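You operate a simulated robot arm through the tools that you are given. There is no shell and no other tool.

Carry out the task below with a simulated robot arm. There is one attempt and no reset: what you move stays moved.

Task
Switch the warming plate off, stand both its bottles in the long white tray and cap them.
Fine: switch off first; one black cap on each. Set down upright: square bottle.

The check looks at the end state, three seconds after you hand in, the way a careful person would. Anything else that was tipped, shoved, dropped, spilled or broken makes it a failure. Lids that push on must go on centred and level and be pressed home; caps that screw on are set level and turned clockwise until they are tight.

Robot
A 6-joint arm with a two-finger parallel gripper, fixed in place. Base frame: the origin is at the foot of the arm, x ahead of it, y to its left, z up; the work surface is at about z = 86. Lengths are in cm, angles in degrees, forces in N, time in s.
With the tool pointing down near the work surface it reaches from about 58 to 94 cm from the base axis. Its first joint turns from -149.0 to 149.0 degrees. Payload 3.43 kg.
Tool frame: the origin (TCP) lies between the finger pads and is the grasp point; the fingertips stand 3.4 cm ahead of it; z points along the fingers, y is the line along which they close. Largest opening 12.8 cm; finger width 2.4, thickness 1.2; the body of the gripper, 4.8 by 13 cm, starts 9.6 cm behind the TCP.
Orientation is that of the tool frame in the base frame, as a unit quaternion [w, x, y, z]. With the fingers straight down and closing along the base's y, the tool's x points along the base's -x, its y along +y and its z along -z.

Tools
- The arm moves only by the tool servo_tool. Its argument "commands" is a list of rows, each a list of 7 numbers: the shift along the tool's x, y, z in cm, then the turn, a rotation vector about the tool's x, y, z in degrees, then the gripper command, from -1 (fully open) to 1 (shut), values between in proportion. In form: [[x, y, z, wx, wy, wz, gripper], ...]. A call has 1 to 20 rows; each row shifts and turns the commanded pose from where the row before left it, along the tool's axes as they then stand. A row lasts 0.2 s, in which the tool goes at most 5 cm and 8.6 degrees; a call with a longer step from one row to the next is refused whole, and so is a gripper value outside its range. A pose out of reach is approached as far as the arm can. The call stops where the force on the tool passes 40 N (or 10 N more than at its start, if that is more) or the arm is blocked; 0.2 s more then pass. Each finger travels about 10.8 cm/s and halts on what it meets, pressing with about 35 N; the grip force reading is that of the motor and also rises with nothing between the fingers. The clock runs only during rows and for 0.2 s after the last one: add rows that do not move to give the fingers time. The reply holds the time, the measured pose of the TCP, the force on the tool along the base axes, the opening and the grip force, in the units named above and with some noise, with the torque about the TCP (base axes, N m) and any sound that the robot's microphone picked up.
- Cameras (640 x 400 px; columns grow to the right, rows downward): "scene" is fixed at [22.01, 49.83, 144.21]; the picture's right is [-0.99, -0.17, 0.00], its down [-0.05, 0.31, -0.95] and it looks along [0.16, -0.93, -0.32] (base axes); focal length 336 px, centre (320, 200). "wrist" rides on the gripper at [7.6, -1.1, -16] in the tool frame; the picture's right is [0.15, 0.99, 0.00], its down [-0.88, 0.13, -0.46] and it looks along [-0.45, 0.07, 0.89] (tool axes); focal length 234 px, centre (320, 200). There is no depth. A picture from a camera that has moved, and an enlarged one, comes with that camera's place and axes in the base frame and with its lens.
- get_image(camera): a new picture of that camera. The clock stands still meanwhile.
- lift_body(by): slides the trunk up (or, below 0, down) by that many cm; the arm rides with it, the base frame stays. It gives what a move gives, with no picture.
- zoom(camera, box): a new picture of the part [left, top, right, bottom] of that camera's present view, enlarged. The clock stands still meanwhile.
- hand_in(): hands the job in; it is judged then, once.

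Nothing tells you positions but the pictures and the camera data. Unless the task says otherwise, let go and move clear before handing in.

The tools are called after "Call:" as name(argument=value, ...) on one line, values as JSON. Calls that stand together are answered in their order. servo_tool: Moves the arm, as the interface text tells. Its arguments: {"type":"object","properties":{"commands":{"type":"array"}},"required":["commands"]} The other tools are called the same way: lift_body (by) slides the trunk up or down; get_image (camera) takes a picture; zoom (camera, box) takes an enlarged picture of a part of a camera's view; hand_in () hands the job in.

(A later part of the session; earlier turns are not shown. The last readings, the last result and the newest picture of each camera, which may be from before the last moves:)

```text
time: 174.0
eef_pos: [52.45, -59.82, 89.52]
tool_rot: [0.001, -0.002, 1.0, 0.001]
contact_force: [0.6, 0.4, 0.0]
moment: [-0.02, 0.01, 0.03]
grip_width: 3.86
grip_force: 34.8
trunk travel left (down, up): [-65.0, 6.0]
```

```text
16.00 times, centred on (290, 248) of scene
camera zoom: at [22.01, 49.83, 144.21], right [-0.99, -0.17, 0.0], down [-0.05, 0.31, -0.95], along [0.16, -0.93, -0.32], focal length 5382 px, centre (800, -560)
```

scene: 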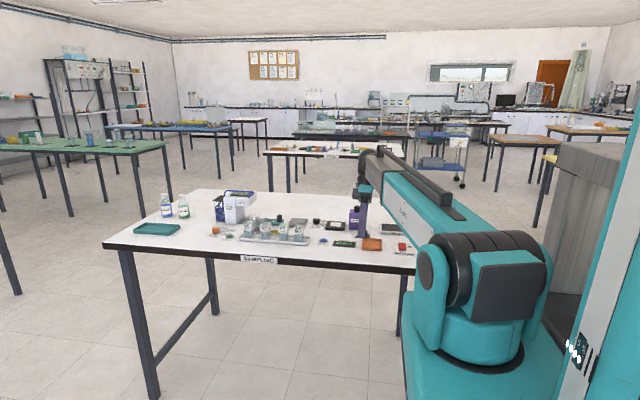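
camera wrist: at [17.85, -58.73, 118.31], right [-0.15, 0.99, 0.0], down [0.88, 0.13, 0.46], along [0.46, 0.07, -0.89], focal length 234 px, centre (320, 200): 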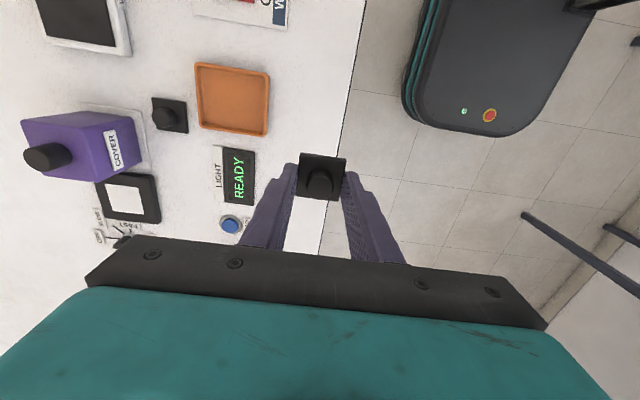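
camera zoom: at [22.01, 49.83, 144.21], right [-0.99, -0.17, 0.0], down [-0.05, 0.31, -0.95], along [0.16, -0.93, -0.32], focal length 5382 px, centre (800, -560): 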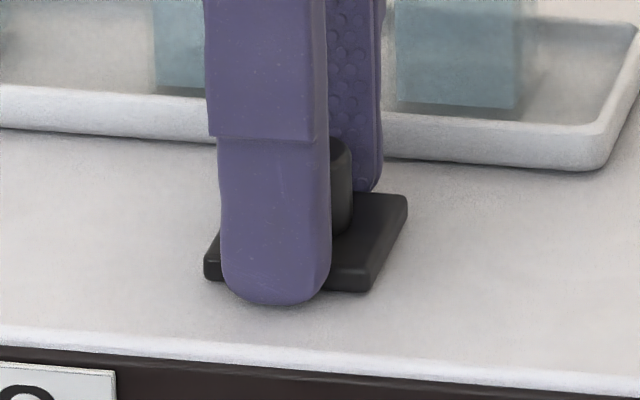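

Call:
servo_tool(commands=[[0, 0, 0.06, 0, 0, 0, 0.6], [0, 0, 0.06, 0, 0, 0, 0.6], [0, 0, 0, 0, 0, 0, 0.6]])

Call:
zoom(camera="wrist", box=[240, 110, 400, 210])

```text
time: 174.8
eef_pos: [52.34, -59.76, 89.39]
tool_rot: [0.0, -0.002, 1.0, 0.001]
contact_force: [-1.7, 0.3, 3.6]
moment: [-0.04, 0.09, 0.02]
grip_width: 3.81
grip_force: 35.3
trunk travel left (down, up): [-65.0, 6.0]
```

```text
4.00 times, centred on (320, 160) of wrist
camera zoom: at [44.83, -60.91, 105.51], right [-0.15, 0.99, 0.0], down [0.88, 0.13, 0.46], along [0.45, 0.07, -0.89], focal length 937 px, centre (320, 360)
```

zoom: 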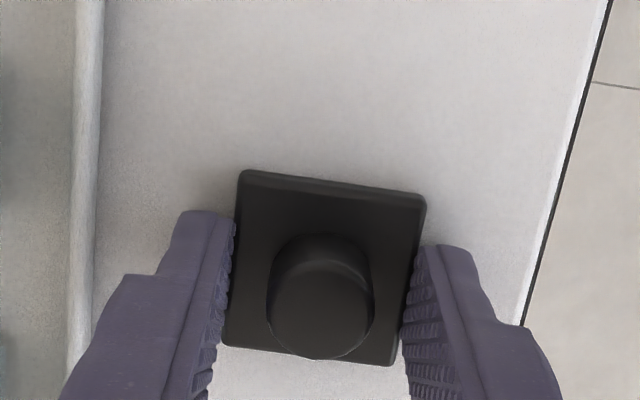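

The cap is on the bench. By this grip, the surface it rested on is 6.85 cm above the bench. I'll release and touch the bench and then the vial's rim with the fingertips, to learn whether the cap was resting on the rim or already seated over it.

Call:
servo_tool(commands=[[0, 0, -0.03, 0, 0, 0, 0.5], [0, 0, 0, 0, 0, 0, 0.4], [0, 0, 0, 0, 0, 0, 0.33], [0, 0, 0, 0, 0, 0, 0.25], [0, 0, 0, 0, 0, 0, 0.2], [0, 0, -1.5, 0, 0, 0, 0.2], [0, 0, -3, 0, 0, 0, 0.2], [2.5, 0, -0.5, 0, 0, 0, 0.4], [3.0, 0, 0, 0, 0, 0, 0.625], [0, 0, 0, 0, 0, 0, 0.625], [0, 0, 2.5, 0, 0, 0, 0.625], [0, 0, 1.8, 0, 0, 0, 0.625], [0, 0, 0.4, 0, 0, 0, 0.625], [0, 0, 0, 0, 0, 0, 0.625]])

Call:
zoom(camera="scene", box=[265, 225, 325, 265])

Call:
zoom(camera="wrist", box=[240, 110, 400, 210])

```text
time: 177.8
eef_pos: [46.93, -59.86, 89.65]
tool_rot: [0.001, -0.002, 1.0, 0.0]
contact_force: [0.7, 0.0, 0.3]
moment: [-0.03, 0.0, 0.0]
grip_width: 2.41
grip_force: 0.0
trunk travel left (down, up): [-65.0, 6.0]
```

```text
10.00 times, centred on (295, 245) of scene
camera zoom: at [22.01, 49.83, 144.21], right [-0.99, -0.17, 0.0], down [-0.05, 0.31, -0.95], along [0.16, -0.93, -0.32], focal length 3364 px, centre (570, -250)
```

zoom: 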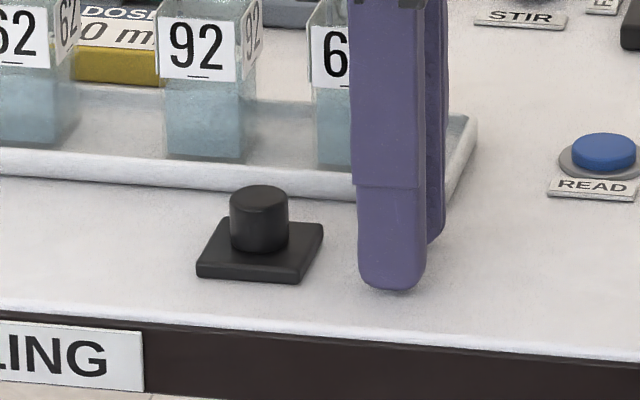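

```text
4.00 times, centred on (320, 160) of wrist
camera zoom: at [39.38, -60.98, 105.67], right [-0.15, 0.99, 0.0], down [0.88, 0.13, 0.46], along [0.45, 0.07, -0.89], focal length 937 px, centre (320, 360)
```

zoom: 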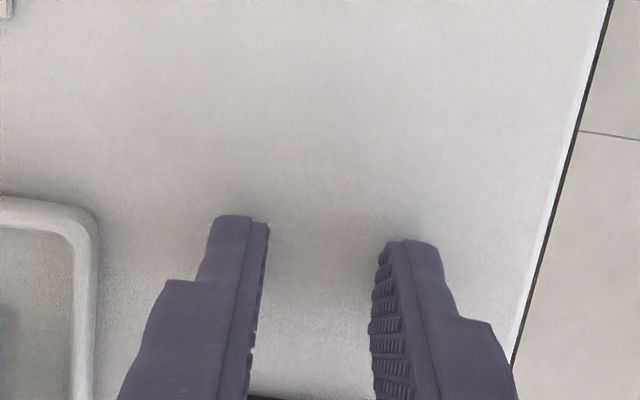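

Call:
servo_tool(commands=[[0, 0, 0.1, 0, 0, 0, 0.625], [0, 0, 0.06, 0, 0, 0, 0.625], [0, 0, 0.06, 0, 0, 0, 0.625], [0, 0, 0.06, 0, 0, 0, 0.625], [0, 0, 0, 0, 0, 0, 0.625]])

Call:
zoom(camera="wrist", box=[240, 110, 400, 210])

```text
time: 179.0
eef_pos: [46.85, -59.86, 89.4]
tool_rot: [0.002, -0.001, 1.0, 0.0]
contact_force: [2.3, -0.2, 9.8]
moment: [-0.03, 0.07, -0.02]
grip_width: 2.4
grip_force: 0.1
trunk travel left (down, up): [-65.0, 6.0]
```

```text
4.00 times, centred on (320, 160) of wrist
camera zoom: at [39.37, -60.95, 105.44], right [-0.15, 0.99, 0.0], down [0.88, 0.13, 0.46], along [0.45, 0.07, -0.89], focal length 937 px, centre (320, 360)
```

zoom: 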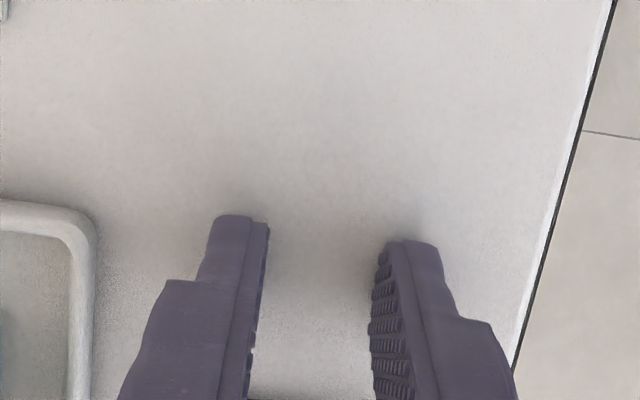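

Bench contact is at fingertip z=86.05. Now I'll touch the rim of vial 92 lightly with both fingertips.

Call:
servo_tool(commands=[[0, 0, -2, 0, 0, 0, 0.625], [0, 0, -4, 0, 0, 0, 0.625], [0, 0, -4, 0, 0, 0, 0.625], [0, -2.0, -1, 0, 0, 0, 0.625], [-2.5, -2.5, 0, 0, 0, 0, 0.625], [-3.0, -2.0, 0, 0, 0, 0, 0.625], [-2.5, -1.2, 0, 0, 0, 0, 0.625], [-1.5, -0.35, 0, 0, 0, 0, 0.625], [0, 0, 0, 0, 0, 0, 0.625], [0, 0, 0, 0, 0, 0, 0.625]])

Call:
zoom(camera="wrist", box=[256, 110, 384, 190])

```text
time: 181.2
eef_pos: [56.5, -67.86, 100.42]
tool_rot: [0.001, -0.002, 1.0, 0.001]
contact_force: [1.2, -0.4, 0.4]
moment: [-0.01, -0.03, 0.01]
grip_width: 2.39
grip_force: 0.0
trunk travel left (down, up): [-65.0, 6.0]
```

```text
5.00 times, centred on (320, 150) of wrist
camera zoom: at [49.02, -69.0, 116.48], right [-0.15, 0.99, 0.0], down [0.88, 0.13, 0.46], along [0.45, 0.07, -0.89], focal length 1171 px, centre (320, 450)
```

zoom: 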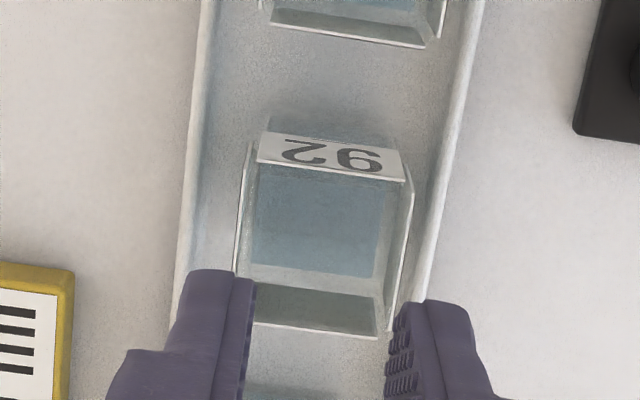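

Call:
servo_tool(commands=[[0.1, 0, 1.5, 0, 0, 0, 0.625], [0, 0, 1.4, 0, 0, 0, 0.625], [0, 0, 0.6, 0, 0, 0, 0.625], [0, 0, 0.2, 0, 0, 0, 0.625], [0, 0, 0, 0, 0, 0, 0.625]])

Call:
zoom(camera="scene", box=[275, 210, 305, 235])

Call:
zoom(camera="wrist", box=[256, 110, 384, 190])

```text
time: 182.4
eef_pos: [56.37, -67.89, 96.73]
tool_rot: [0.001, -0.002, 1.0, 0.001]
contact_force: [-0.2, 1.3, 0.4]
moment: [0.03, 0.03, 0.0]
grip_width: 2.4
grip_force: 0.1
trunk travel left (down, up): [-65.0, 6.0]
```

```text
16.00 times, centred on (290, 222) of scene
camera zoom: at [22.01, 49.83, 144.21], right [-0.99, -0.17, 0.0], down [-0.05, 0.31, -0.95], along [0.16, -0.93, -0.32], focal length 5382 px, centre (800, -160)
```

zoom: 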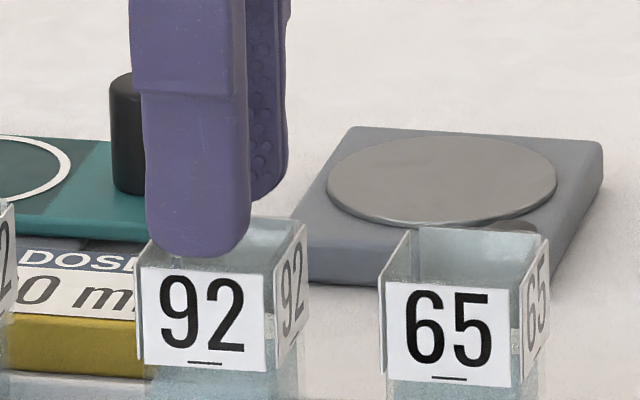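

```text
5.00 times, centred on (320, 150) of wrist
camera zoom: at [48.86, -68.99, 112.7], right [-0.15, 0.99, 0.0], down [0.88, 0.13, 0.46], along [0.45, 0.07, -0.89], focal length 1171 px, centre (320, 450)
```

zoom: 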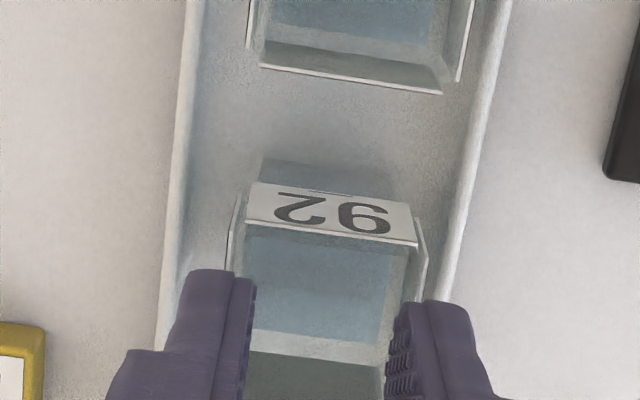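

Call:
servo_tool(commands=[[0, 0, 0.1, 0, 0, 0, 0.625], [0, 0, 0.1, 0, 0, 0, 0.625], [0, 0, 0.05, 0, 0, 0, 0.625], [0, 0, 0, 0, 0, 0, 0.625]])

Call:
servo_tool(commands=[[0, 0, 0.06, 0, 0, 0, 0.625], [0, 0, 0.06, 0, 0, 0, 0.625], [0, 0, 0, 0, 0, 0, 0.625]])

Call:
zoom(camera="wrist", box=[256, 110, 384, 190])

```text
time: 183.4
eef_pos: [56.31, -67.85, 96.25]
tool_rot: [0.001, -0.002, 1.0, 0.0]
contact_force: [0.6, 0.5, 0.6]
moment: [-0.01, 0.01, -0.01]
grip_width: 2.42
grip_force: 0.2
trunk travel left (down, up): [-65.0, 6.0]
```

```text
time: 184.2
eef_pos: [56.36, -67.92, 96.24]
tool_rot: [0.001, -0.001, 1.0, 0.001]
contact_force: [-0.4, 0.1, -0.5]
moment: [-0.01, -0.02, -0.02]
grip_width: 2.39
grip_force: 0.0
trunk travel left (down, up): [-65.0, 6.0]
```

```text
5.00 times, centred on (320, 150) of wrist
camera zoom: at [48.82, -69.04, 112.32], right [-0.15, 0.99, 0.0], down [0.88, 0.13, 0.46], along [0.45, 0.07, -0.89], focal length 1171 px, centre (320, 450)
```

zoom: 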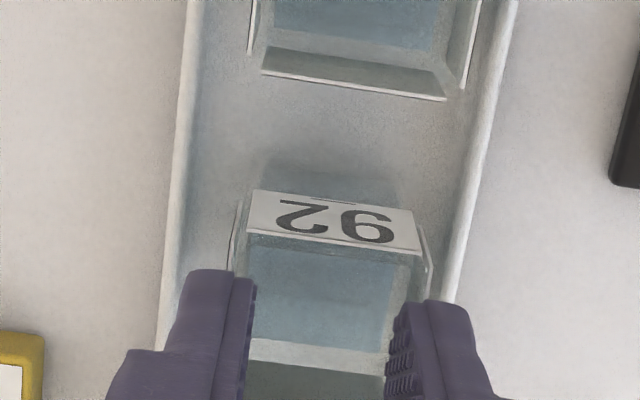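

Call:
servo_tool(commands=[[0, 0, 0.06, 0, 0, 0, 0.625], [0, 0, 0.06, 0, 0, 0, 0.625], [0, 0, 0, 0, 0, 0, 0.625]])

Call:
servo_tool(commands=[[0, 0, 0.06, 0, 0, 0, 0.625], [0, 0, 0.06, 0, 0, 0, 0.625], [0, 0, 0, 0, 0, 0, 0.625]])

Call:
zoom(camera="wrist", box=[256, 110, 384, 190])

Call:
zoom(camera="scene", box=[275, 210, 305, 235])

```text
time: 185.0
eef_pos: [56.41, -68.03, 96.17]
tool_rot: [0.0, -0.002, 1.0, 0.001]
contact_force: [1.2, 1.2, 2.3]
moment: [0.03, 0.02, -0.02]
grip_width: 2.42
grip_force: 0.0
trunk travel left (down, up): [-65.0, 6.0]
```

```text
time: 185.8
eef_pos: [56.34, -67.88, 96.15]
tool_rot: [0.001, -0.002, 1.0, 0.0]
contact_force: [2.0, -3.6, 12.0]
moment: [-0.22, -0.12, 0.03]
grip_width: 2.42
grip_force: 0.2
trunk travel left (down, up): [-65.0, 6.0]
```

```text
5.00 times, centred on (320, 150) of wrist
camera zoom: at [48.73, -68.97, 112.25], right [-0.15, 0.99, 0.0], down [0.88, 0.13, 0.46], along [0.45, 0.07, -0.89], focal length 1171 px, centre (320, 450)
```

zoom: 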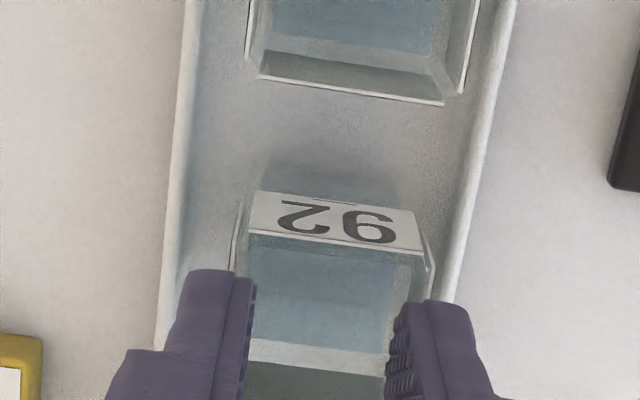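

```text
16.00 times, centred on (290, 222) of scene
camera zoom: at [22.01, 49.83, 144.21], right [-0.99, -0.17, 0.0], down [-0.05, 0.31, -0.95], along [0.16, -0.93, -0.32], focal length 5382 px, centre (800, -160)
```

zoom: 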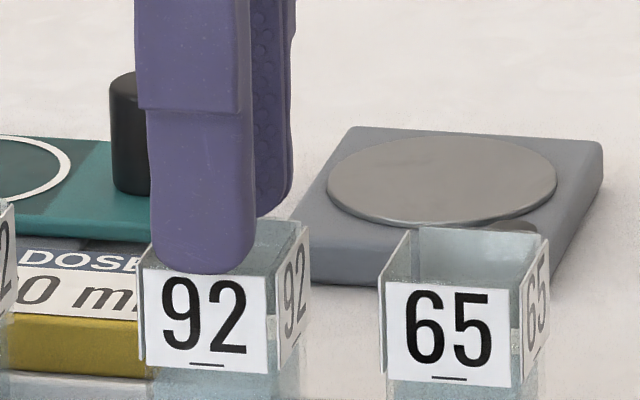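

The rim is at 92.87 and the cap's bottom was at 92.88, so it was only resting on the rim with no engagement. I'll fetch the cap again and hold it high, level with the scene camera, where a modest tilt will show its underside.

Call:
servo_tool(commands=[[0, 0, -0.5, 0, 0, 0, 0.625], [0, 0, -2, 0, 0, 0, 0.5], [0, 0, -2.5, 0, 0, 0, 0.3], [1.5, 2.5, 0, 0, 0, 0, 0.2], [1.5, 3.0, 0, 0, 0, 0, 0.2], [0.9, 2.56, 0, 0, 0, 0, 0.2], [0, 0, 2.5, 0, 0, 0, 0.2], [0, 0, 3.0, 0, 0, 0, 0.2], [0, 0, 3.0, 0, 0, 0, 0.2], [0, 0, 1.8, 0, 0, 0, 0.2], [0, 0, 0.9, 0, 0, 0, 0.2], [0, 0, 0, 0, 0, 0, 0.2], [0, 0, 0, 0, 0, 0, 0.2]])

Call:
zoom(camera="wrist", box=[240, 110, 400, 210])

Call:
zoom(camera="scene", box=[265, 225, 315, 260])

```text
time: 188.6
eef_pos: [52.4, -59.74, 89.77]
tool_rot: [0.001, -0.002, 1.0, 0.0]
contact_force: [0.6, 0.5, -0.3]
moment: [0.04, -0.02, 0.0]
grip_width: 5.12
grip_force: 0.0
trunk travel left (down, up): [-65.0, 6.0]
```

```text
4.00 times, centred on (320, 160) of wrist
camera zoom: at [44.89, -60.85, 105.89], right [-0.15, 0.99, 0.0], down [0.88, 0.13, 0.46], along [0.45, 0.07, -0.89], focal length 937 px, centre (320, 360)
```

zoom: 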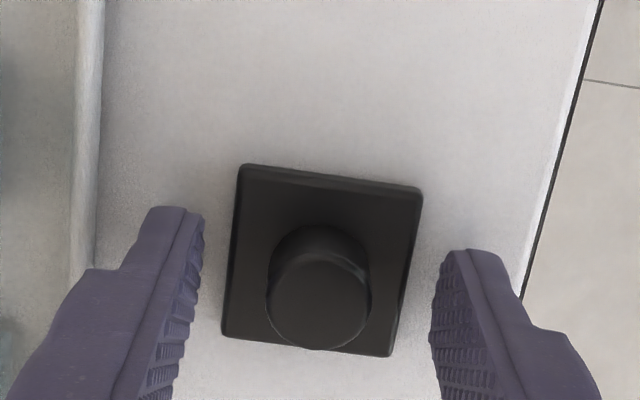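

```text
11.43 times, centred on (290, 242) of scene
camera zoom: at [22.01, 49.83, 144.21], right [-0.99, -0.17, 0.0], down [-0.05, 0.31, -0.95], along [0.16, -0.93, -0.32], focal length 3844 px, centre (663, -286)
```

zoom: 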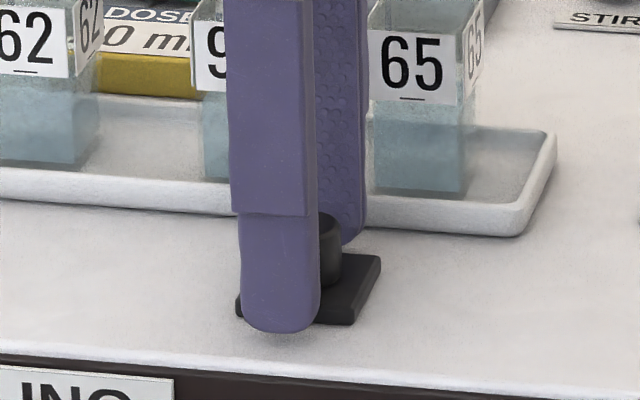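

Call:
servo_tool(commands=[[0, 0, 0.2, 0, 0, 0, 0.2], [0, 0, 0.12, 0, 0, 0, 0.2], [0, 0, 0, 0, 0, 0, 0.28], [0, 0, 0, 0, 0, 0, 0.33], [0, 0, 0, 0, 0, 0, 0.36], [0, 0, 0, 0, 0, 0, 0.39], [0, 0, 0, 0, 0, 0, 0.42], [0, 0, 0, 0, 0, 0, 0.5], [0, 0, 0, 0, 0, 0, 0.6], [0, 0, -0.3, 0, 0, 0, 0.6], [0, 0, -1, 0, 0, 0, 0.6], [0, 0, -2, 0, 0, 0, 0.6], [0, 0, -3, 0, 0, 0, 0.6], [0, 0, -4, 0, 0, 0, 0.6], [1, 0, -4, 0, 0, 0, 0.6], [2, 0, -4, 0, 0, 0, 0.6], [2, 0, -4, 0, 0, 0, 0.6], [2, 0, -4, 0, 0, 0, 0.6], [2, 0, -4, 0, 0, 0, 0.6], [1, 0, -2, 0, 0, 0, 0.6]])

Call:
get_image(camera="scene")

```text
time: 192.8
eef_pos: [42.47, -60.17, 122.04]
tool_rot: [0.001, -0.002, 1.0, 0.001]
contact_force: [0.0, -0.7, 0.1]
moment: [0.04, 0.0, -0.02]
grip_width: 3.85
grip_force: 34.5
trunk travel left (down, up): [-65.0, 6.0]
```

```text
taken
```

scene: 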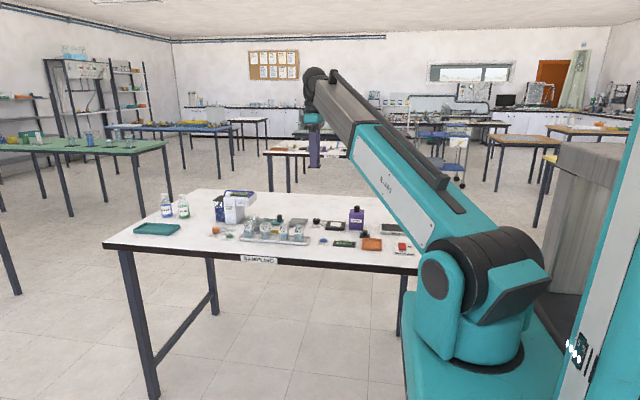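

Call:
servo_tool(commands=[[0, 0, -3, 0, 0, 0, 0.6], [0, 0, -3, 0, 0, 0, 0.6], [0, 0, -3, 0, 0, 0, 0.6], [0, 0, -3, 0, 0, 0, 0.6], [0, 0, 0, -2, 0, 0, 0.6], [0, 0, 0, -3, 0, 0, 0.6], [0, 0, 0, -3, 0, 0, 0.6], [0, 0, 0, -3, 0, 0, 0.6], [0, 0, 0, -3, 0, 0, 0.6], [0, 0, 0, -3, 0, 0, 0.6], [0, 0, 0, 0, 0, 0, 0.6]])

Call:
zoom(camera="scene", box=[280, 100, 360, 180])

```text
time: 195.2
eef_pos: [44.1, -62.46, 127.54]
tool_rot: [0.012, -0.002, 1.0, 0.008]
contact_force: [0.1, 0.3, 0.2]
moment: [-0.01, 0.01, -0.03]
grip_width: 3.83
grip_force: 34.9
out of reach, approached as far as the arm can: row 2, 3, 4, 5, 6, 7, 8, 9, 10
trunk travel left (down, up): [-65.0, 6.0]
```

```text
5.00 times, centred on (320, 140) of scene
camera zoom: at [22.01, 49.83, 144.21], right [-0.99, -0.17, 0.0], down [-0.05, 0.31, -0.95], along [0.16, -0.93, -0.32], focal length 1682 px, centre (320, 500)
```

zoom: 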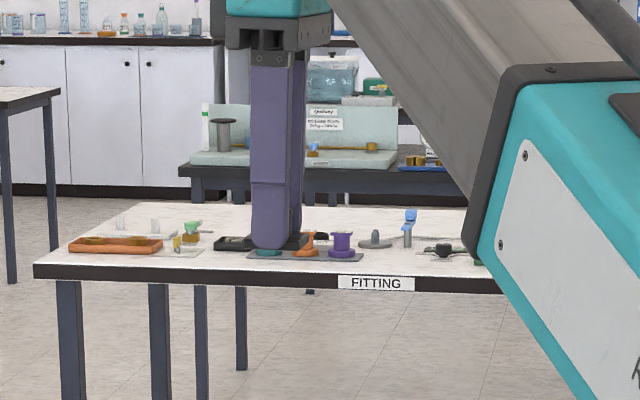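

The arm can't tilt it enough up there either. The contact data show flat, two-sided contact at several offsets, so the cap's underside behaves as flat and resting level on the rim is its seat. I'll level the tool and bring the cap back over vial 92 for a careful, centred placement.

Call:
servo_tool(commands=[[0, 0, 1, 0.9, 1.4, 0, 0.6], [0, 0, 2, 0, 0, 0, 0.6], [-1.0, -0.5, 3, 0, 0, 0, 0.6], [-1.6, -0.7, 3.2, 0, 0, 0, 0.6], [-1.8, -0.8, 3.2, 0, 0, 0, 0.6], [-2.0, -0.9, 3.2, 0, 0, 0, 0.6], [-2.0, -0.9, 3.2, 0, 0, 0, 0.6], [-2.0, -0.8, 3.2, 0, 0, 0, 0.6], [-1.5, -0.6, 2.0, 0, 0, 0, 0.6], [-0.45, -0.2, 1.0, 0, 0, 0, 0.6], [0, 0, 0, 0, 0, 0, 0.6], [0, 0, 0, 0, 0, 0, 0.6]])

Call:
zoom(camera="wrist", box=[256, 120, 384, 200])

Call:
get_image(camera="wrist")

```text
time: 197.8
eef_pos: [56.4, -67.91, 102.58]
tool_rot: [0.001, -0.001, 1.0, 0.0]
contact_force: [1.0, -0.4, -0.4]
moment: [-0.03, 0.01, 0.0]
grip_width: 3.82
grip_force: 35.0
trunk travel left (down, up): [-65.0, 6.0]
```

```text
5.00 times, centred on (320, 160) of wrist
camera zoom: at [48.97, -68.99, 118.58], right [-0.15, 0.99, 0.0], down [0.88, 0.13, 0.46], along [0.45, 0.07, -0.89], focal length 1171 px, centre (320, 400)
```

zoom: 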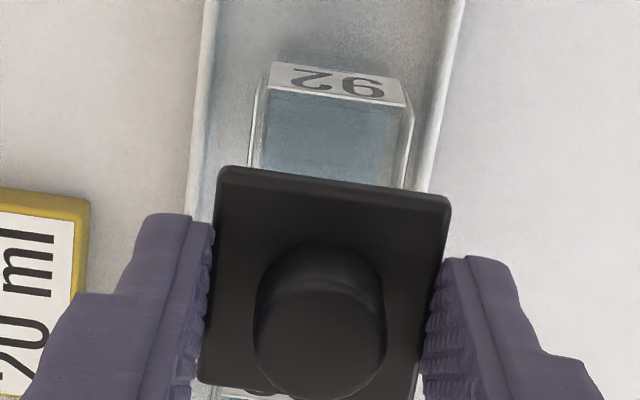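

```text
taken
camera wrist: at [48.97, -68.99, 118.58], right [-0.15, 0.99, 0.0], down [0.88, 0.13, 0.46], along [0.45, 0.07, -0.89], focal length 234 px, centre (320, 200)
```

wrist: 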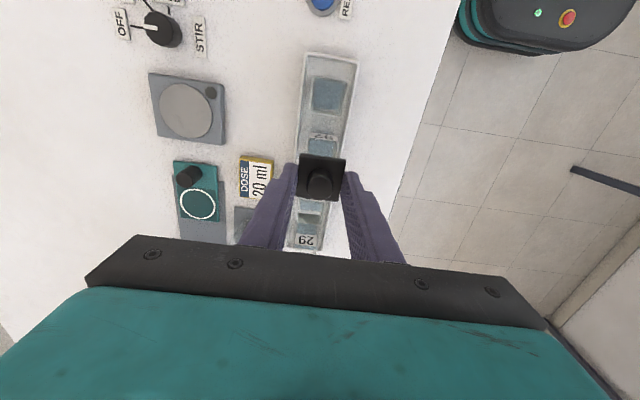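

Call:
zoom(camera="wrist", box=[298, 126, 346, 156])

Call:
zoom(camera="scene", box=[275, 205, 305, 235])

```text
13.33 times, centred on (322, 141) of wrist
camera zoom: at [48.97, -68.99, 118.58], right [-0.15, 0.99, 0.0], down [0.88, 0.13, 0.46], along [0.45, 0.07, -0.89], focal length 3122 px, centre (293, 987)
```

zoom: 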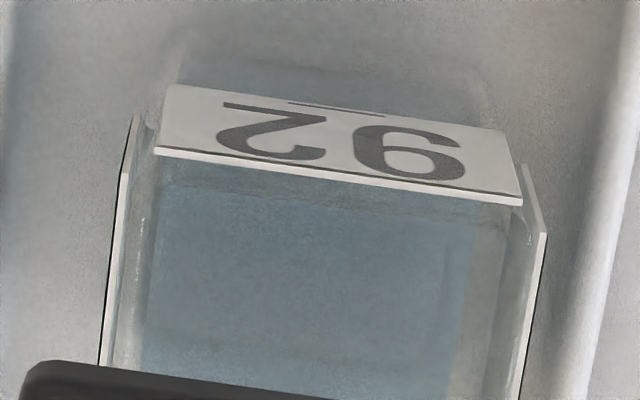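

```text
13.33 times, centred on (290, 220) of scene
camera zoom: at [22.01, 49.83, 144.21], right [-0.99, -0.17, 0.0], down [-0.05, 0.31, -0.95], along [0.16, -0.93, -0.32], focal length 4485 px, centre (720, -67)
```

zoom: 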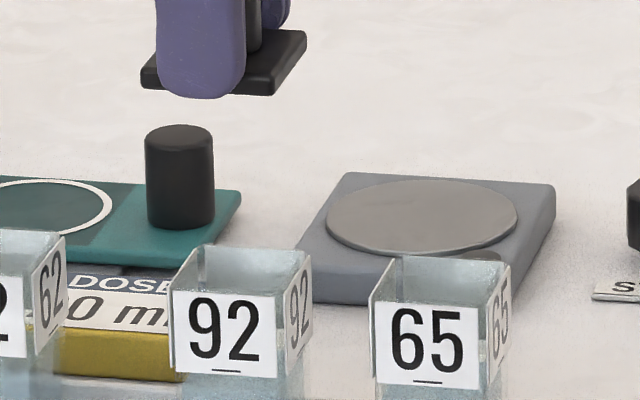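

Vial 92 now sits at about (56.44, -67.79), having moved slightly under the earlier press. I'll correct the cap by -0.16 in x and +0.10 in y and descend.

Call:
servo_tool(commands=[[0.16, 0.1, 1.0, 0, 0, 0, 0.6], [0, 0, 1.5, 0, 0, 0, 0.6], [0, 0, 1.5, 0, 0, 0, 0.6], [0, 0, 1.0, 0, 0, 0, 0.6], [0, 0, 0.5, 0, 0, 0, 0.6], [0, 0, 0.2, 0, 0, 0, 0.6], [0, 0, 0, 0, 0, 0, 0.6], [0, 0, 0, 0, 0, 0, 0.6]])

Call:
zoom(camera="wrist", box=[290, 130, 354, 170])

```text
time: 199.6
eef_pos: [56.41, -67.61, 96.85]
tool_rot: [0.001, -0.001, 1.0, 0.0]
contact_force: [0.3, -0.7, -0.5]
moment: [-0.02, -0.03, -0.01]
grip_width: 3.84
grip_force: 35.6
trunk travel left (down, up): [-65.0, 6.0]
```

```text
10.00 times, centred on (322, 150) of wrist
camera zoom: at [48.79, -68.82, 112.89], right [-0.15, 0.99, 0.0], down [0.88, 0.13, 0.46], along [0.45, 0.07, -0.89], focal length 2342 px, centre (300, 700)
```

zoom: 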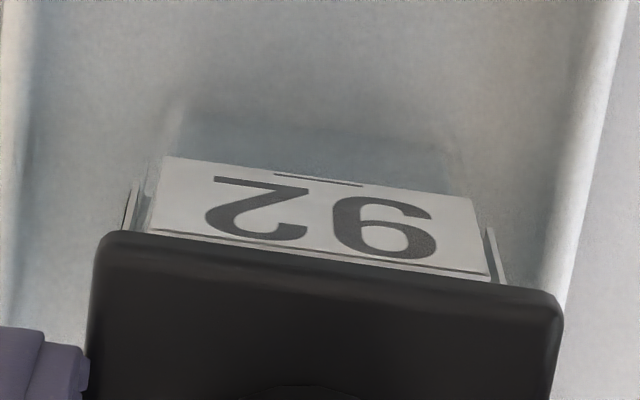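

Call:
servo_tool(commands=[[0, -0.06, 0.2, 0, 0, 0, 0.6], [0, 0, 0.2, 0, 0, 0, 0.6], [0, 0, 0.1, 0, 0, 0, 0.6], [0, 0, 0.05, 0, 0, 0, 0.6], [0, 0, 0, 0, 0, 0, 0.6]])

Call:
zoom(camera="wrist", box=[290, 130, 354, 170])

Call:
zoom(camera="scene", box=[280, 218, 300, 234])

```text
time: 200.8
eef_pos: [56.25, -67.88, 96.36]
tool_rot: [0.0, -0.002, 1.0, -0.002]
contact_force: [1.2, -0.6, 5.8]
moment: [-0.01, -0.07, 0.01]
grip_width: 3.87
grip_force: 34.7
trunk travel left (down, up): [-65.0, 6.0]
```

```text
10.00 times, centred on (322, 150) of wrist
camera zoom: at [48.8, -68.91, 112.45], right [-0.15, 0.99, 0.0], down [0.88, 0.13, 0.46], along [0.45, 0.07, -0.89], focal length 2342 px, centre (300, 700)
```

zoom: 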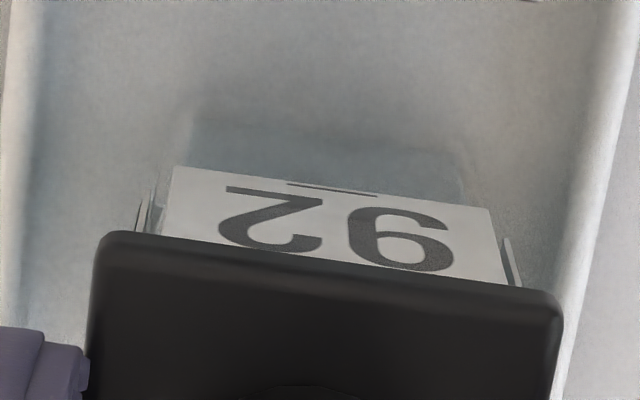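

```text
16.00 times, centred on (290, 226) of scene
camera zoom: at [22.01, 49.83, 144.21], right [-0.99, -0.17, 0.0], down [-0.05, 0.31, -0.95], along [0.16, -0.93, -0.32], focal length 5382 px, centre (800, -216)
```

zoom: 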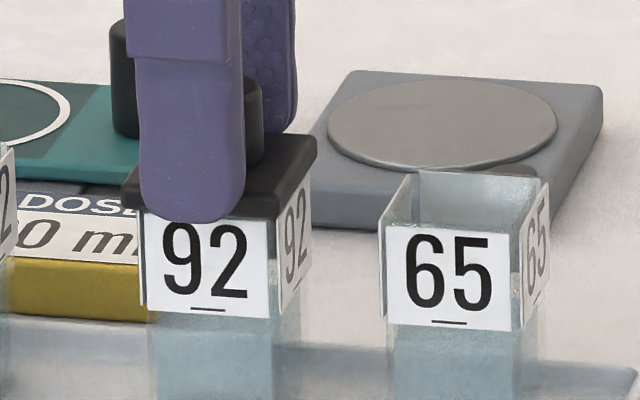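

The cap touches the rim, centred within about 0.05 cm. I'll try a small wiggle under light load to see whether it drops into any seat.

Call:
servo_tool(commands=[[0.06, 0, 0, 0, 0, 0, 0.6], [0, 0.06, 0, 0, 0, 0, 0.6], [-0.12, 0, 0, 0, 0, 0, 0.6], [0, -0.12, 0, 0, 0, 0, 0.6], [0.12, 0, 0, 0, 0, 0.7, 0.6], [0, 0.12, 0, 0, 0, 0, 0.6], [-0.12, 0, 0, 0, 0, -1.4, 0.6], [0, -0.12, 0, 0, 0, 0, 0.6], [0.06, 0.06, 0, 0, 0, 0.7, 0.6], [0, 0, 0, 0, 0, 0, 0.6]])

Call:
zoom(camera="wrist", box=[290, 130, 354, 170])

Call:
zoom(camera="scene", box=[280, 218, 300, 234])

```text
time: 203.0
eef_pos: [56.32, -67.95, 96.3]
tool_rot: [0.001, -0.001, 1.0, -0.001]
contact_force: [1.1, -1.0, 8.4]
moment: [-0.02, -0.02, 0.02]
grip_width: 3.82
grip_force: 34.6
trunk travel left (down, up): [-65.0, 6.0]
```

```text
10.00 times, centred on (322, 150) of wrist
camera zoom: at [48.78, -68.94, 112.43], right [-0.15, 0.99, 0.0], down [0.88, 0.13, 0.46], along [0.45, 0.07, -0.89], focal length 2342 px, centre (300, 700)
```

zoom: 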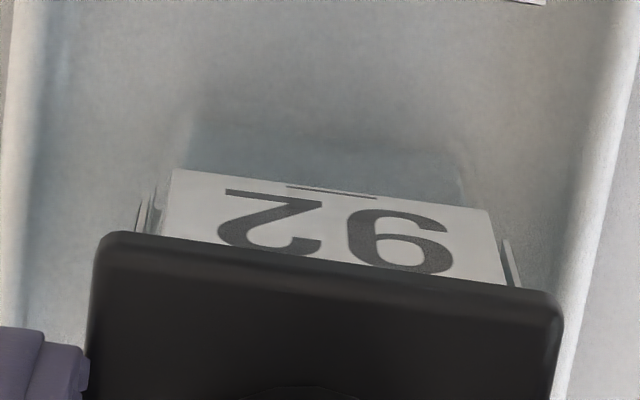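

```text
16.00 times, centred on (290, 226) of scene
camera zoom: at [22.01, 49.83, 144.21], right [-0.99, -0.17, 0.0], down [-0.05, 0.31, -0.95], along [0.16, -0.93, -0.32], focal length 5382 px, centre (800, -216)
```

zoom: 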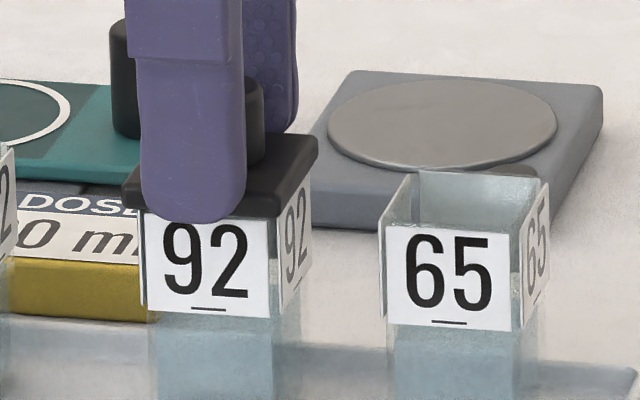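

No drop again, so the flat seat on the rim is confirmed. I'll release the cap here, rise, and check its centring.

Call:
servo_tool(commands=[[0, 0, -0.08, 0, 0, 0, 0.6], [0, 0, 0, 0, 0, 0, 0.5], [0, 0, 0, 0, 0, 0, 0.4], [0, 0, 0, 0, 0, 0, 0.35], [0, 0, 0, 0, 0, 0, 0.3], [0, 0, 0, 0, 0, 0, 0.25], [0, 0, 0, 0, 0, 0, 0.2], [0, 0, 0, 0, 0, 0, 0.2], [0, 0, -1, 0, 0, 0, 0.2], [0, 0, -2, 0, 0, 0, 0.2], [0, 0, -3, 0, 0, 0, 0.2], [0, 0, -3, 0, 0, 0, 0.2], [0, 0, 0, 0, 0, 0, 0.2]])

Call:
zoom(camera="wrist", box=[280, 110, 360, 160])

Call:
zoom(camera="scene", box=[280, 218, 300, 234])

```text
time: 205.8
eef_pos: [56.52, -67.99, 105.4]
tool_rot: [0.001, -0.002, 1.0, 0.0]
contact_force: [1.0, 0.0, -0.4]
moment: [0.03, 0.03, -0.03]
grip_width: 5.12
grip_force: 0.0
trunk travel left (down, up): [-65.0, 6.0]
```

```text
8.00 times, centred on (320, 135) of wrist
camera zoom: at [48.94, -69.03, 121.5], right [-0.15, 0.99, 0.0], down [0.88, 0.13, 0.46], along [0.45, 0.07, -0.89], focal length 1873 px, centre (320, 720)
```

zoom: 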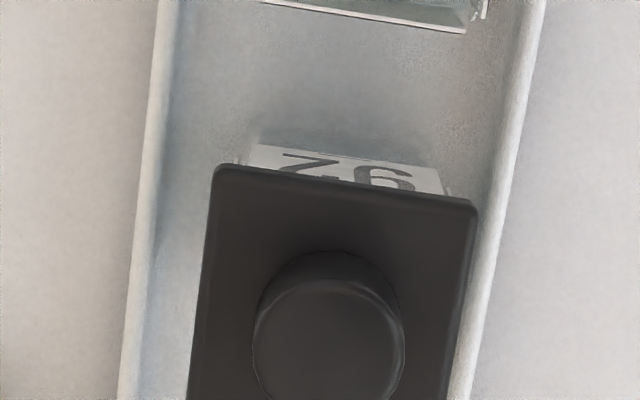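

```text
16.00 times, centred on (290, 226) of scene
camera zoom: at [22.01, 49.83, 144.21], right [-0.99, -0.17, 0.0], down [-0.05, 0.31, -0.95], along [0.16, -0.93, -0.32], focal length 5382 px, centre (800, -216)
```

zoom: 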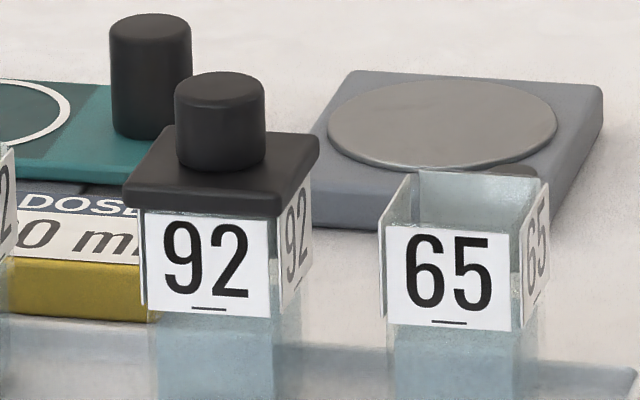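

Cap 1 is level on vial 92, centred within about 0.06 cm. I'll press it gently from above with closed fingers.

Call:
servo_tool(commands=[[0.13, 0.09, 0, 0, 0, 0, 0.6], [0, 0, 0, 0, 0, 0, 1], [0, 0, 0, 0, 0, 0, 1], [0, 0, 1.5, 0, 0, 0, 1], [0, 0, 2, 0, 0, 0, 1], [0, 0, 1.5, 0, 0, 0, 1], [0, 0, 0.8, 0, 0, 0, 1], [0, 0, 0.2, 0, 0, 0, 1], [0, 0, 0, 0, 0, 0, 1]])

Call:
zoom(camera="wrist", box=[280, 130, 360, 180])

Call:
zoom(camera="scene", box=[275, 210, 305, 235])

```text
time: 207.8
eef_pos: [56.19, -67.96, 99.41]
tool_rot: [0.001, -0.002, 1.0, 0.0]
contact_force: [-0.1, 0.4, 0.6]
moment: [0.0, 0.05, 0.06]
grip_width: 0.0
grip_force: 32.6
trunk travel left (down, up): [-65.0, 6.0]
```

```text
8.00 times, centred on (320, 155) of wrist
camera zoom: at [48.6, -68.94, 115.46], right [-0.15, 0.99, 0.0], down [0.88, 0.13, 0.46], along [0.45, 0.07, -0.89], focal length 1873 px, centre (320, 560)
```

zoom: 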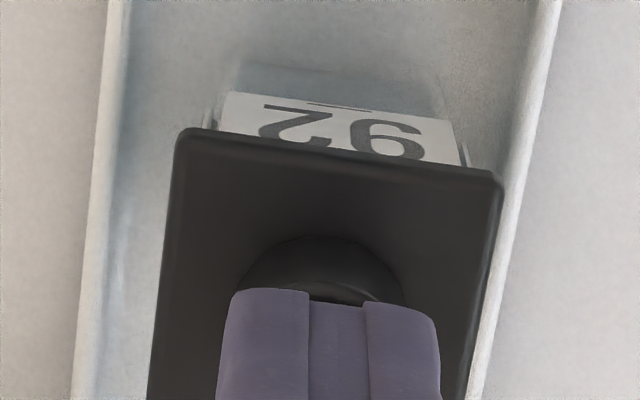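

```text
16.00 times, centred on (290, 222) of scene
camera zoom: at [22.01, 49.83, 144.21], right [-0.99, -0.17, 0.0], down [-0.05, 0.31, -0.95], along [0.16, -0.93, -0.32], focal length 5382 px, centre (800, -160)
```

zoom: 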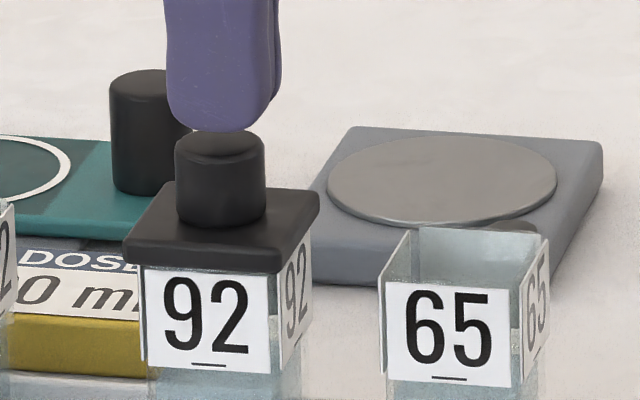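

Call:
servo_tool(commands=[[-0.2, 0, 0.2, 0, 0, 0, 1], [0, 0, 0.2, 0, 0, 0, 1], [0, 0, 0.1, 0, 0, 0, 1], [0, 0, 0.1, 0, 0, 0, 1], [0, 0, 0.1, 0, 0, 0, 1], [0, 0, 0, 0, 0, 0, 1]])

Call:
zoom(camera="wrist", box=[280, 130, 360, 180])

```text
time: 209.2
eef_pos: [56.32, -67.9, 98.8]
tool_rot: [0.001, -0.003, 1.0, -0.001]
contact_force: [0.1, -0.6, 2.4]
moment: [-0.03, -0.01, 0.0]
grip_width: 0.01
grip_force: 32.7
trunk travel left (down, up): [-65.0, 6.0]
```

```text
8.00 times, centred on (320, 155) of wrist
camera zoom: at [48.81, -68.89, 114.87], right [-0.15, 0.99, 0.0], down [0.88, 0.13, 0.46], along [0.45, 0.07, -0.89], focal length 1873 px, centre (320, 560)
```

zoom: 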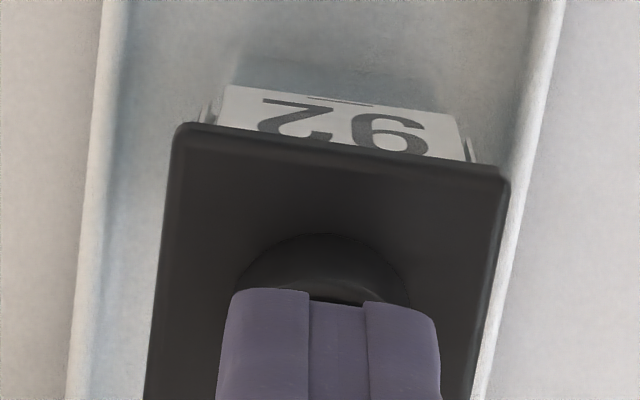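

Call:
servo_tool(commands=[[0, 0, 0.1, 0, 0, 0, 1], [0, -0.03, 0.1, 0, 0, 0, 1], [0, -0.03, 0.1, 0, 0, 0, 1], [0, -0.02, 0.05, 0, 0, 0, 1], [0, 0, 0, 0, 0, 0, 1]])

Call:
zoom(camera="wrist", box=[280, 130, 360, 180])

Call:
zoom(camera="scene", box=[275, 210, 305, 235])

```text
time: 210.4
eef_pos: [56.14, -67.63, 98.68]
tool_rot: [0.003, -0.002, 1.0, -0.002]
contact_force: [4.1, -1.6, 29.9]
moment: [-0.07, -0.13, 0.04]
grip_width: 0.01
grip_force: 33.2
trunk travel left (down, up): [-65.0, 6.0]
```

```text
8.00 times, centred on (320, 155) of wrist
camera zoom: at [48.64, -68.78, 114.74], right [-0.15, 0.99, 0.0], down [0.88, 0.14, 0.46], along [0.45, 0.06, -0.89], focal length 1873 px, centre (320, 560)
```

zoom: 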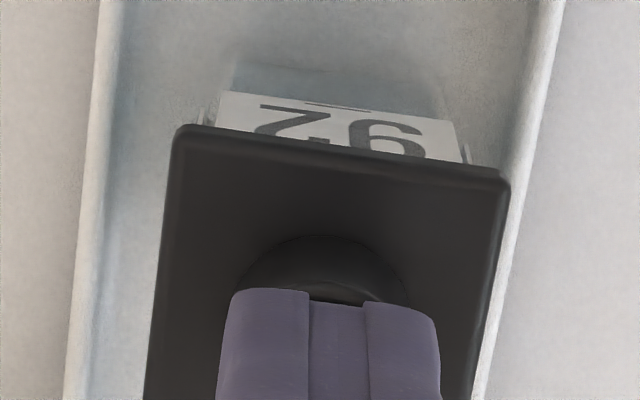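

```text
16.00 times, centred on (290, 222) of scene
camera zoom: at [22.01, 49.83, 144.21], right [-0.99, -0.17, 0.0], down [-0.05, 0.31, -0.95], along [0.16, -0.93, -0.32], focal length 5382 px, centre (800, -160)
```

zoom: 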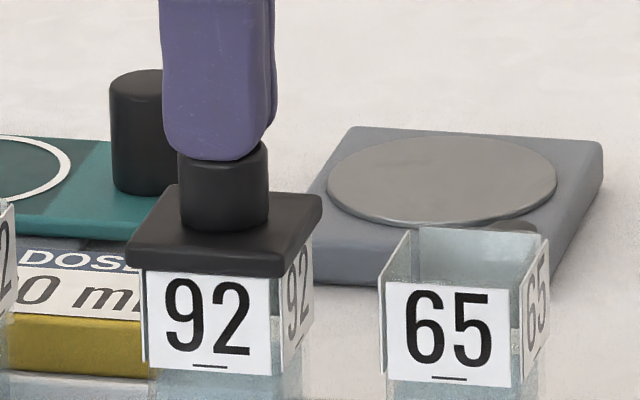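

The cap moved together with the vial and is stable at 30 N. I'll retract and check it.

Call:
servo_tool(commands=[[0, 0, -0.2, 0, 0, 0, 1], [0, 0, -0.3, 0, 0, 0, 1], [0, 0, -1.5, 0, 0, 0, 1], [0, 0, -3, 0, 0, 0, 1], [0, 0, -3, 0, 0, 0, 0.8], [0, 0, 0, 0, 0, 0, 0.5], [0, 0, 0, 0, 0, 0, 0.3]])

Call:
zoom(camera="wrist", box=[270, 100, 366, 160])

Call:
zoom(camera="scene", box=[270, 210, 310, 250])

```text
time: 212.0
eef_pos: [56.09, -67.92, 106.41]
tool_rot: [0.001, -0.002, 1.0, 0.0]
contact_force: [-0.5, 0.3, -0.3]
moment: [-0.04, 0.0, 0.04]
grip_width: 4.47
grip_force: 0.1
trunk travel left (down, up): [-65.0, 6.0]
```

```text
6.67 times, centred on (318, 130) of wrist
camera zoom: at [48.66, -68.91, 122.47], right [-0.15, 0.99, 0.0], down [0.88, 0.13, 0.46], along [0.45, 0.07, -0.89], focal length 1561 px, centre (333, 667)
```

zoom: 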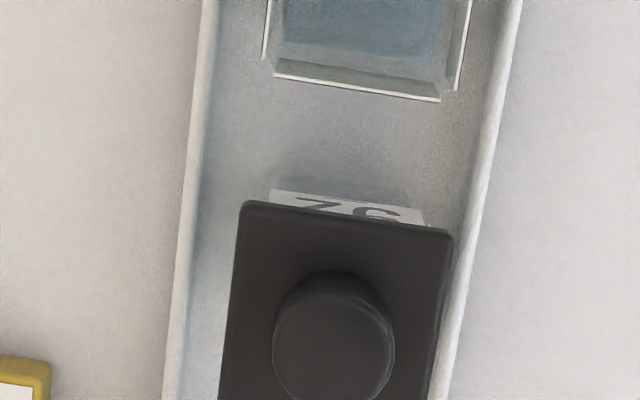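

```text
10.00 times, centred on (290, 230) of scene
camera zoom: at [22.01, 49.83, 144.21], right [-0.99, -0.17, 0.0], down [-0.05, 0.31, -0.95], along [0.16, -0.93, -0.32], focal length 3364 px, centre (620, -100)
```

zoom: 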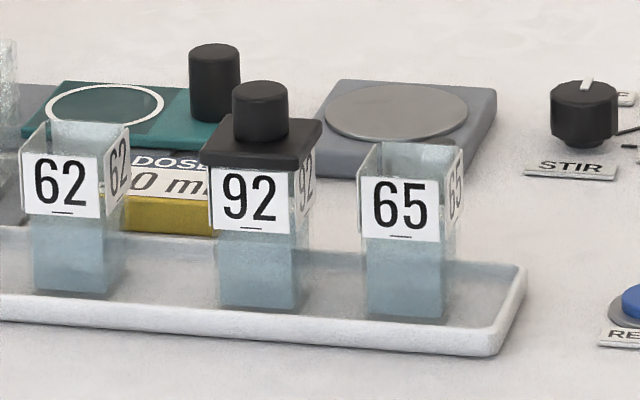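

Vial 92 is capped, level and upright. Now for the second cap near (24.6, -77.1): I'll move above it and look.

Call:
servo_tool(commands=[[1.5, -0.45, 0, 0, 0, 0, 0.3], [3.2, -0.93, 0, 0, 0, 0, 0.4], [3.4, -1.0, 0, 0, 0, 0, 0.44], [3.4, -1.0, 0, 0, 0, 0, 0.44], [3.4, -1.0, 0, 0, 0, 0, 0.44], [3.4, -1.0, 0, 0, 0, 0, 0.44], [3.4, -1.0, 0, 0, 0, 0, 0.44], [3.4, -1.0, 0, 0, 0, 0, 0.44], [3.2, -0.93, 0, 0, 0, 0, 0.44], [2.4, -0.7, 0, 0, 0, 0, 0.44], [1.0, -0.3, 0, 0, 0, 0, 0.44], [0, 0, 2, 0, 0, 0, 0.44], [0, 0, 2, 0, 0, 0, 0.44], [0, 0, 0, 0, 0, 0, 0.44]])

Call:
get_image(camera="wrist")

Call:
zoom(camera="wrist", box=[256, 110, 384, 190])

Call:
zoom(camera="scene", box=[335, 190, 395, 250])

```text
time: 215.0
eef_pos: [24.97, -77.32, 102.63]
tool_rot: [0.0, -0.001, 1.0, 0.0]
contact_force: [-0.7, 0.4, 0.1]
moment: [0.0, 0.0, 0.01]
grip_width: 3.57
grip_force: 0.0
trunk travel left (down, up): [-65.0, 6.0]
```

```text
taken
camera wrist: at [17.37, -78.33, 118.56], right [-0.15, 0.99, 0.0], down [0.88, 0.13, 0.46], along [0.45, 0.07, -0.89], focal length 234 px, centre (320, 200)
```

wrist: 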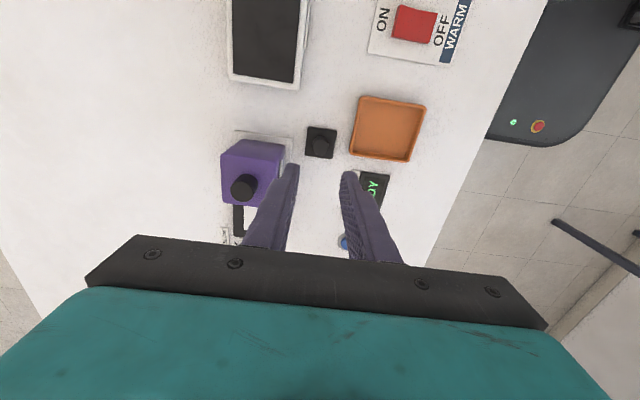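

```text
5.00 times, centred on (320, 150) of wrist
camera zoom: at [17.37, -78.33, 118.56], right [-0.15, 0.99, 0.0], down [0.88, 0.13, 0.46], along [0.45, 0.07, -0.89], focal length 1171 px, centre (320, 450)
```

zoom: 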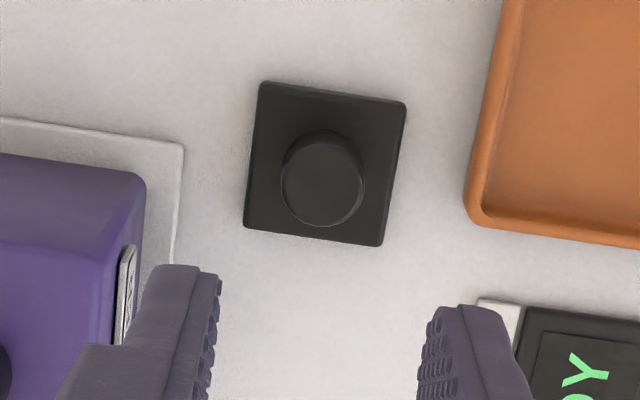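

```text
6.67 times, centred on (365, 220) of scene
camera zoom: at [22.01, 49.83, 144.21], right [-0.99, -0.17, 0.0], down [-0.05, 0.31, -0.95], along [0.16, -0.93, -0.32], focal length 2242 px, centre (20, 67)
```

zoom: 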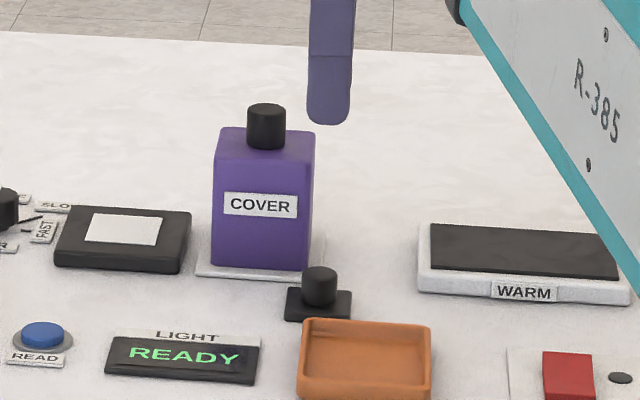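

Cap 2 is at (25.0, -77.09). I'll centre on it and descend with a narrow opening so the far finger stays clear of the purple bottle's base.

Call:
servo_tool(commands=[[-0.03, 0.14, 1.5, 0, 0, 0, 0.44], [0, 0, 2.5, 0, 0, 0, 0.44], [0, 0, 2.5, 0, 0, 0, 0.44], [0, 0, 2.0, 0, 0, 0, 0.44], [0, 0, 1.2, 0, 0, 0, 0.44], [0, 0, 0.6, 0, 0, 0, 0.44], [0, 0, 0, 0, 0, 0, 0.44], [0, 0, 0, 0, 0, 0, 0.44]])

Call:
zoom(camera="wrist", box=[256, 120, 384, 200])

Call:
zoom(camera="scene", box=[350, 215, 380, 245])

```text
time: 216.8
eef_pos: [24.81, -77.4, 92.08]
tool_rot: [0.001, -0.002, 1.0, 0.001]
contact_force: [0.5, 0.3, 0.0]
moment: [0.0, 0.0, -0.04]
grip_width: 3.59
grip_force: 0.0
trunk travel left (down, up): [-65.0, 6.0]
```

```text
5.00 times, centred on (320, 160) of wrist
camera zoom: at [17.25, -78.37, 108.15], right [-0.15, 0.99, 0.0], down [0.88, 0.13, 0.46], along [0.45, 0.07, -0.89], focal length 1171 px, centre (320, 400)
```

zoom: 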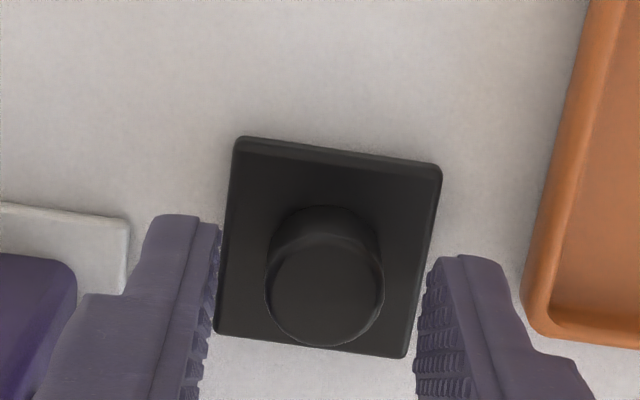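

```text
13.33 times, centred on (365, 230) of scene
camera zoom: at [22.01, 49.83, 144.21], right [-0.99, -0.17, 0.0], down [-0.05, 0.31, -0.95], along [0.16, -0.93, -0.32], focal length 4485 px, centre (-280, -200)
```

zoom: 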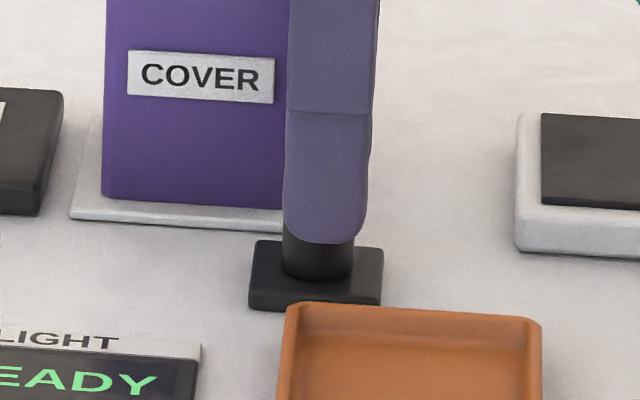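

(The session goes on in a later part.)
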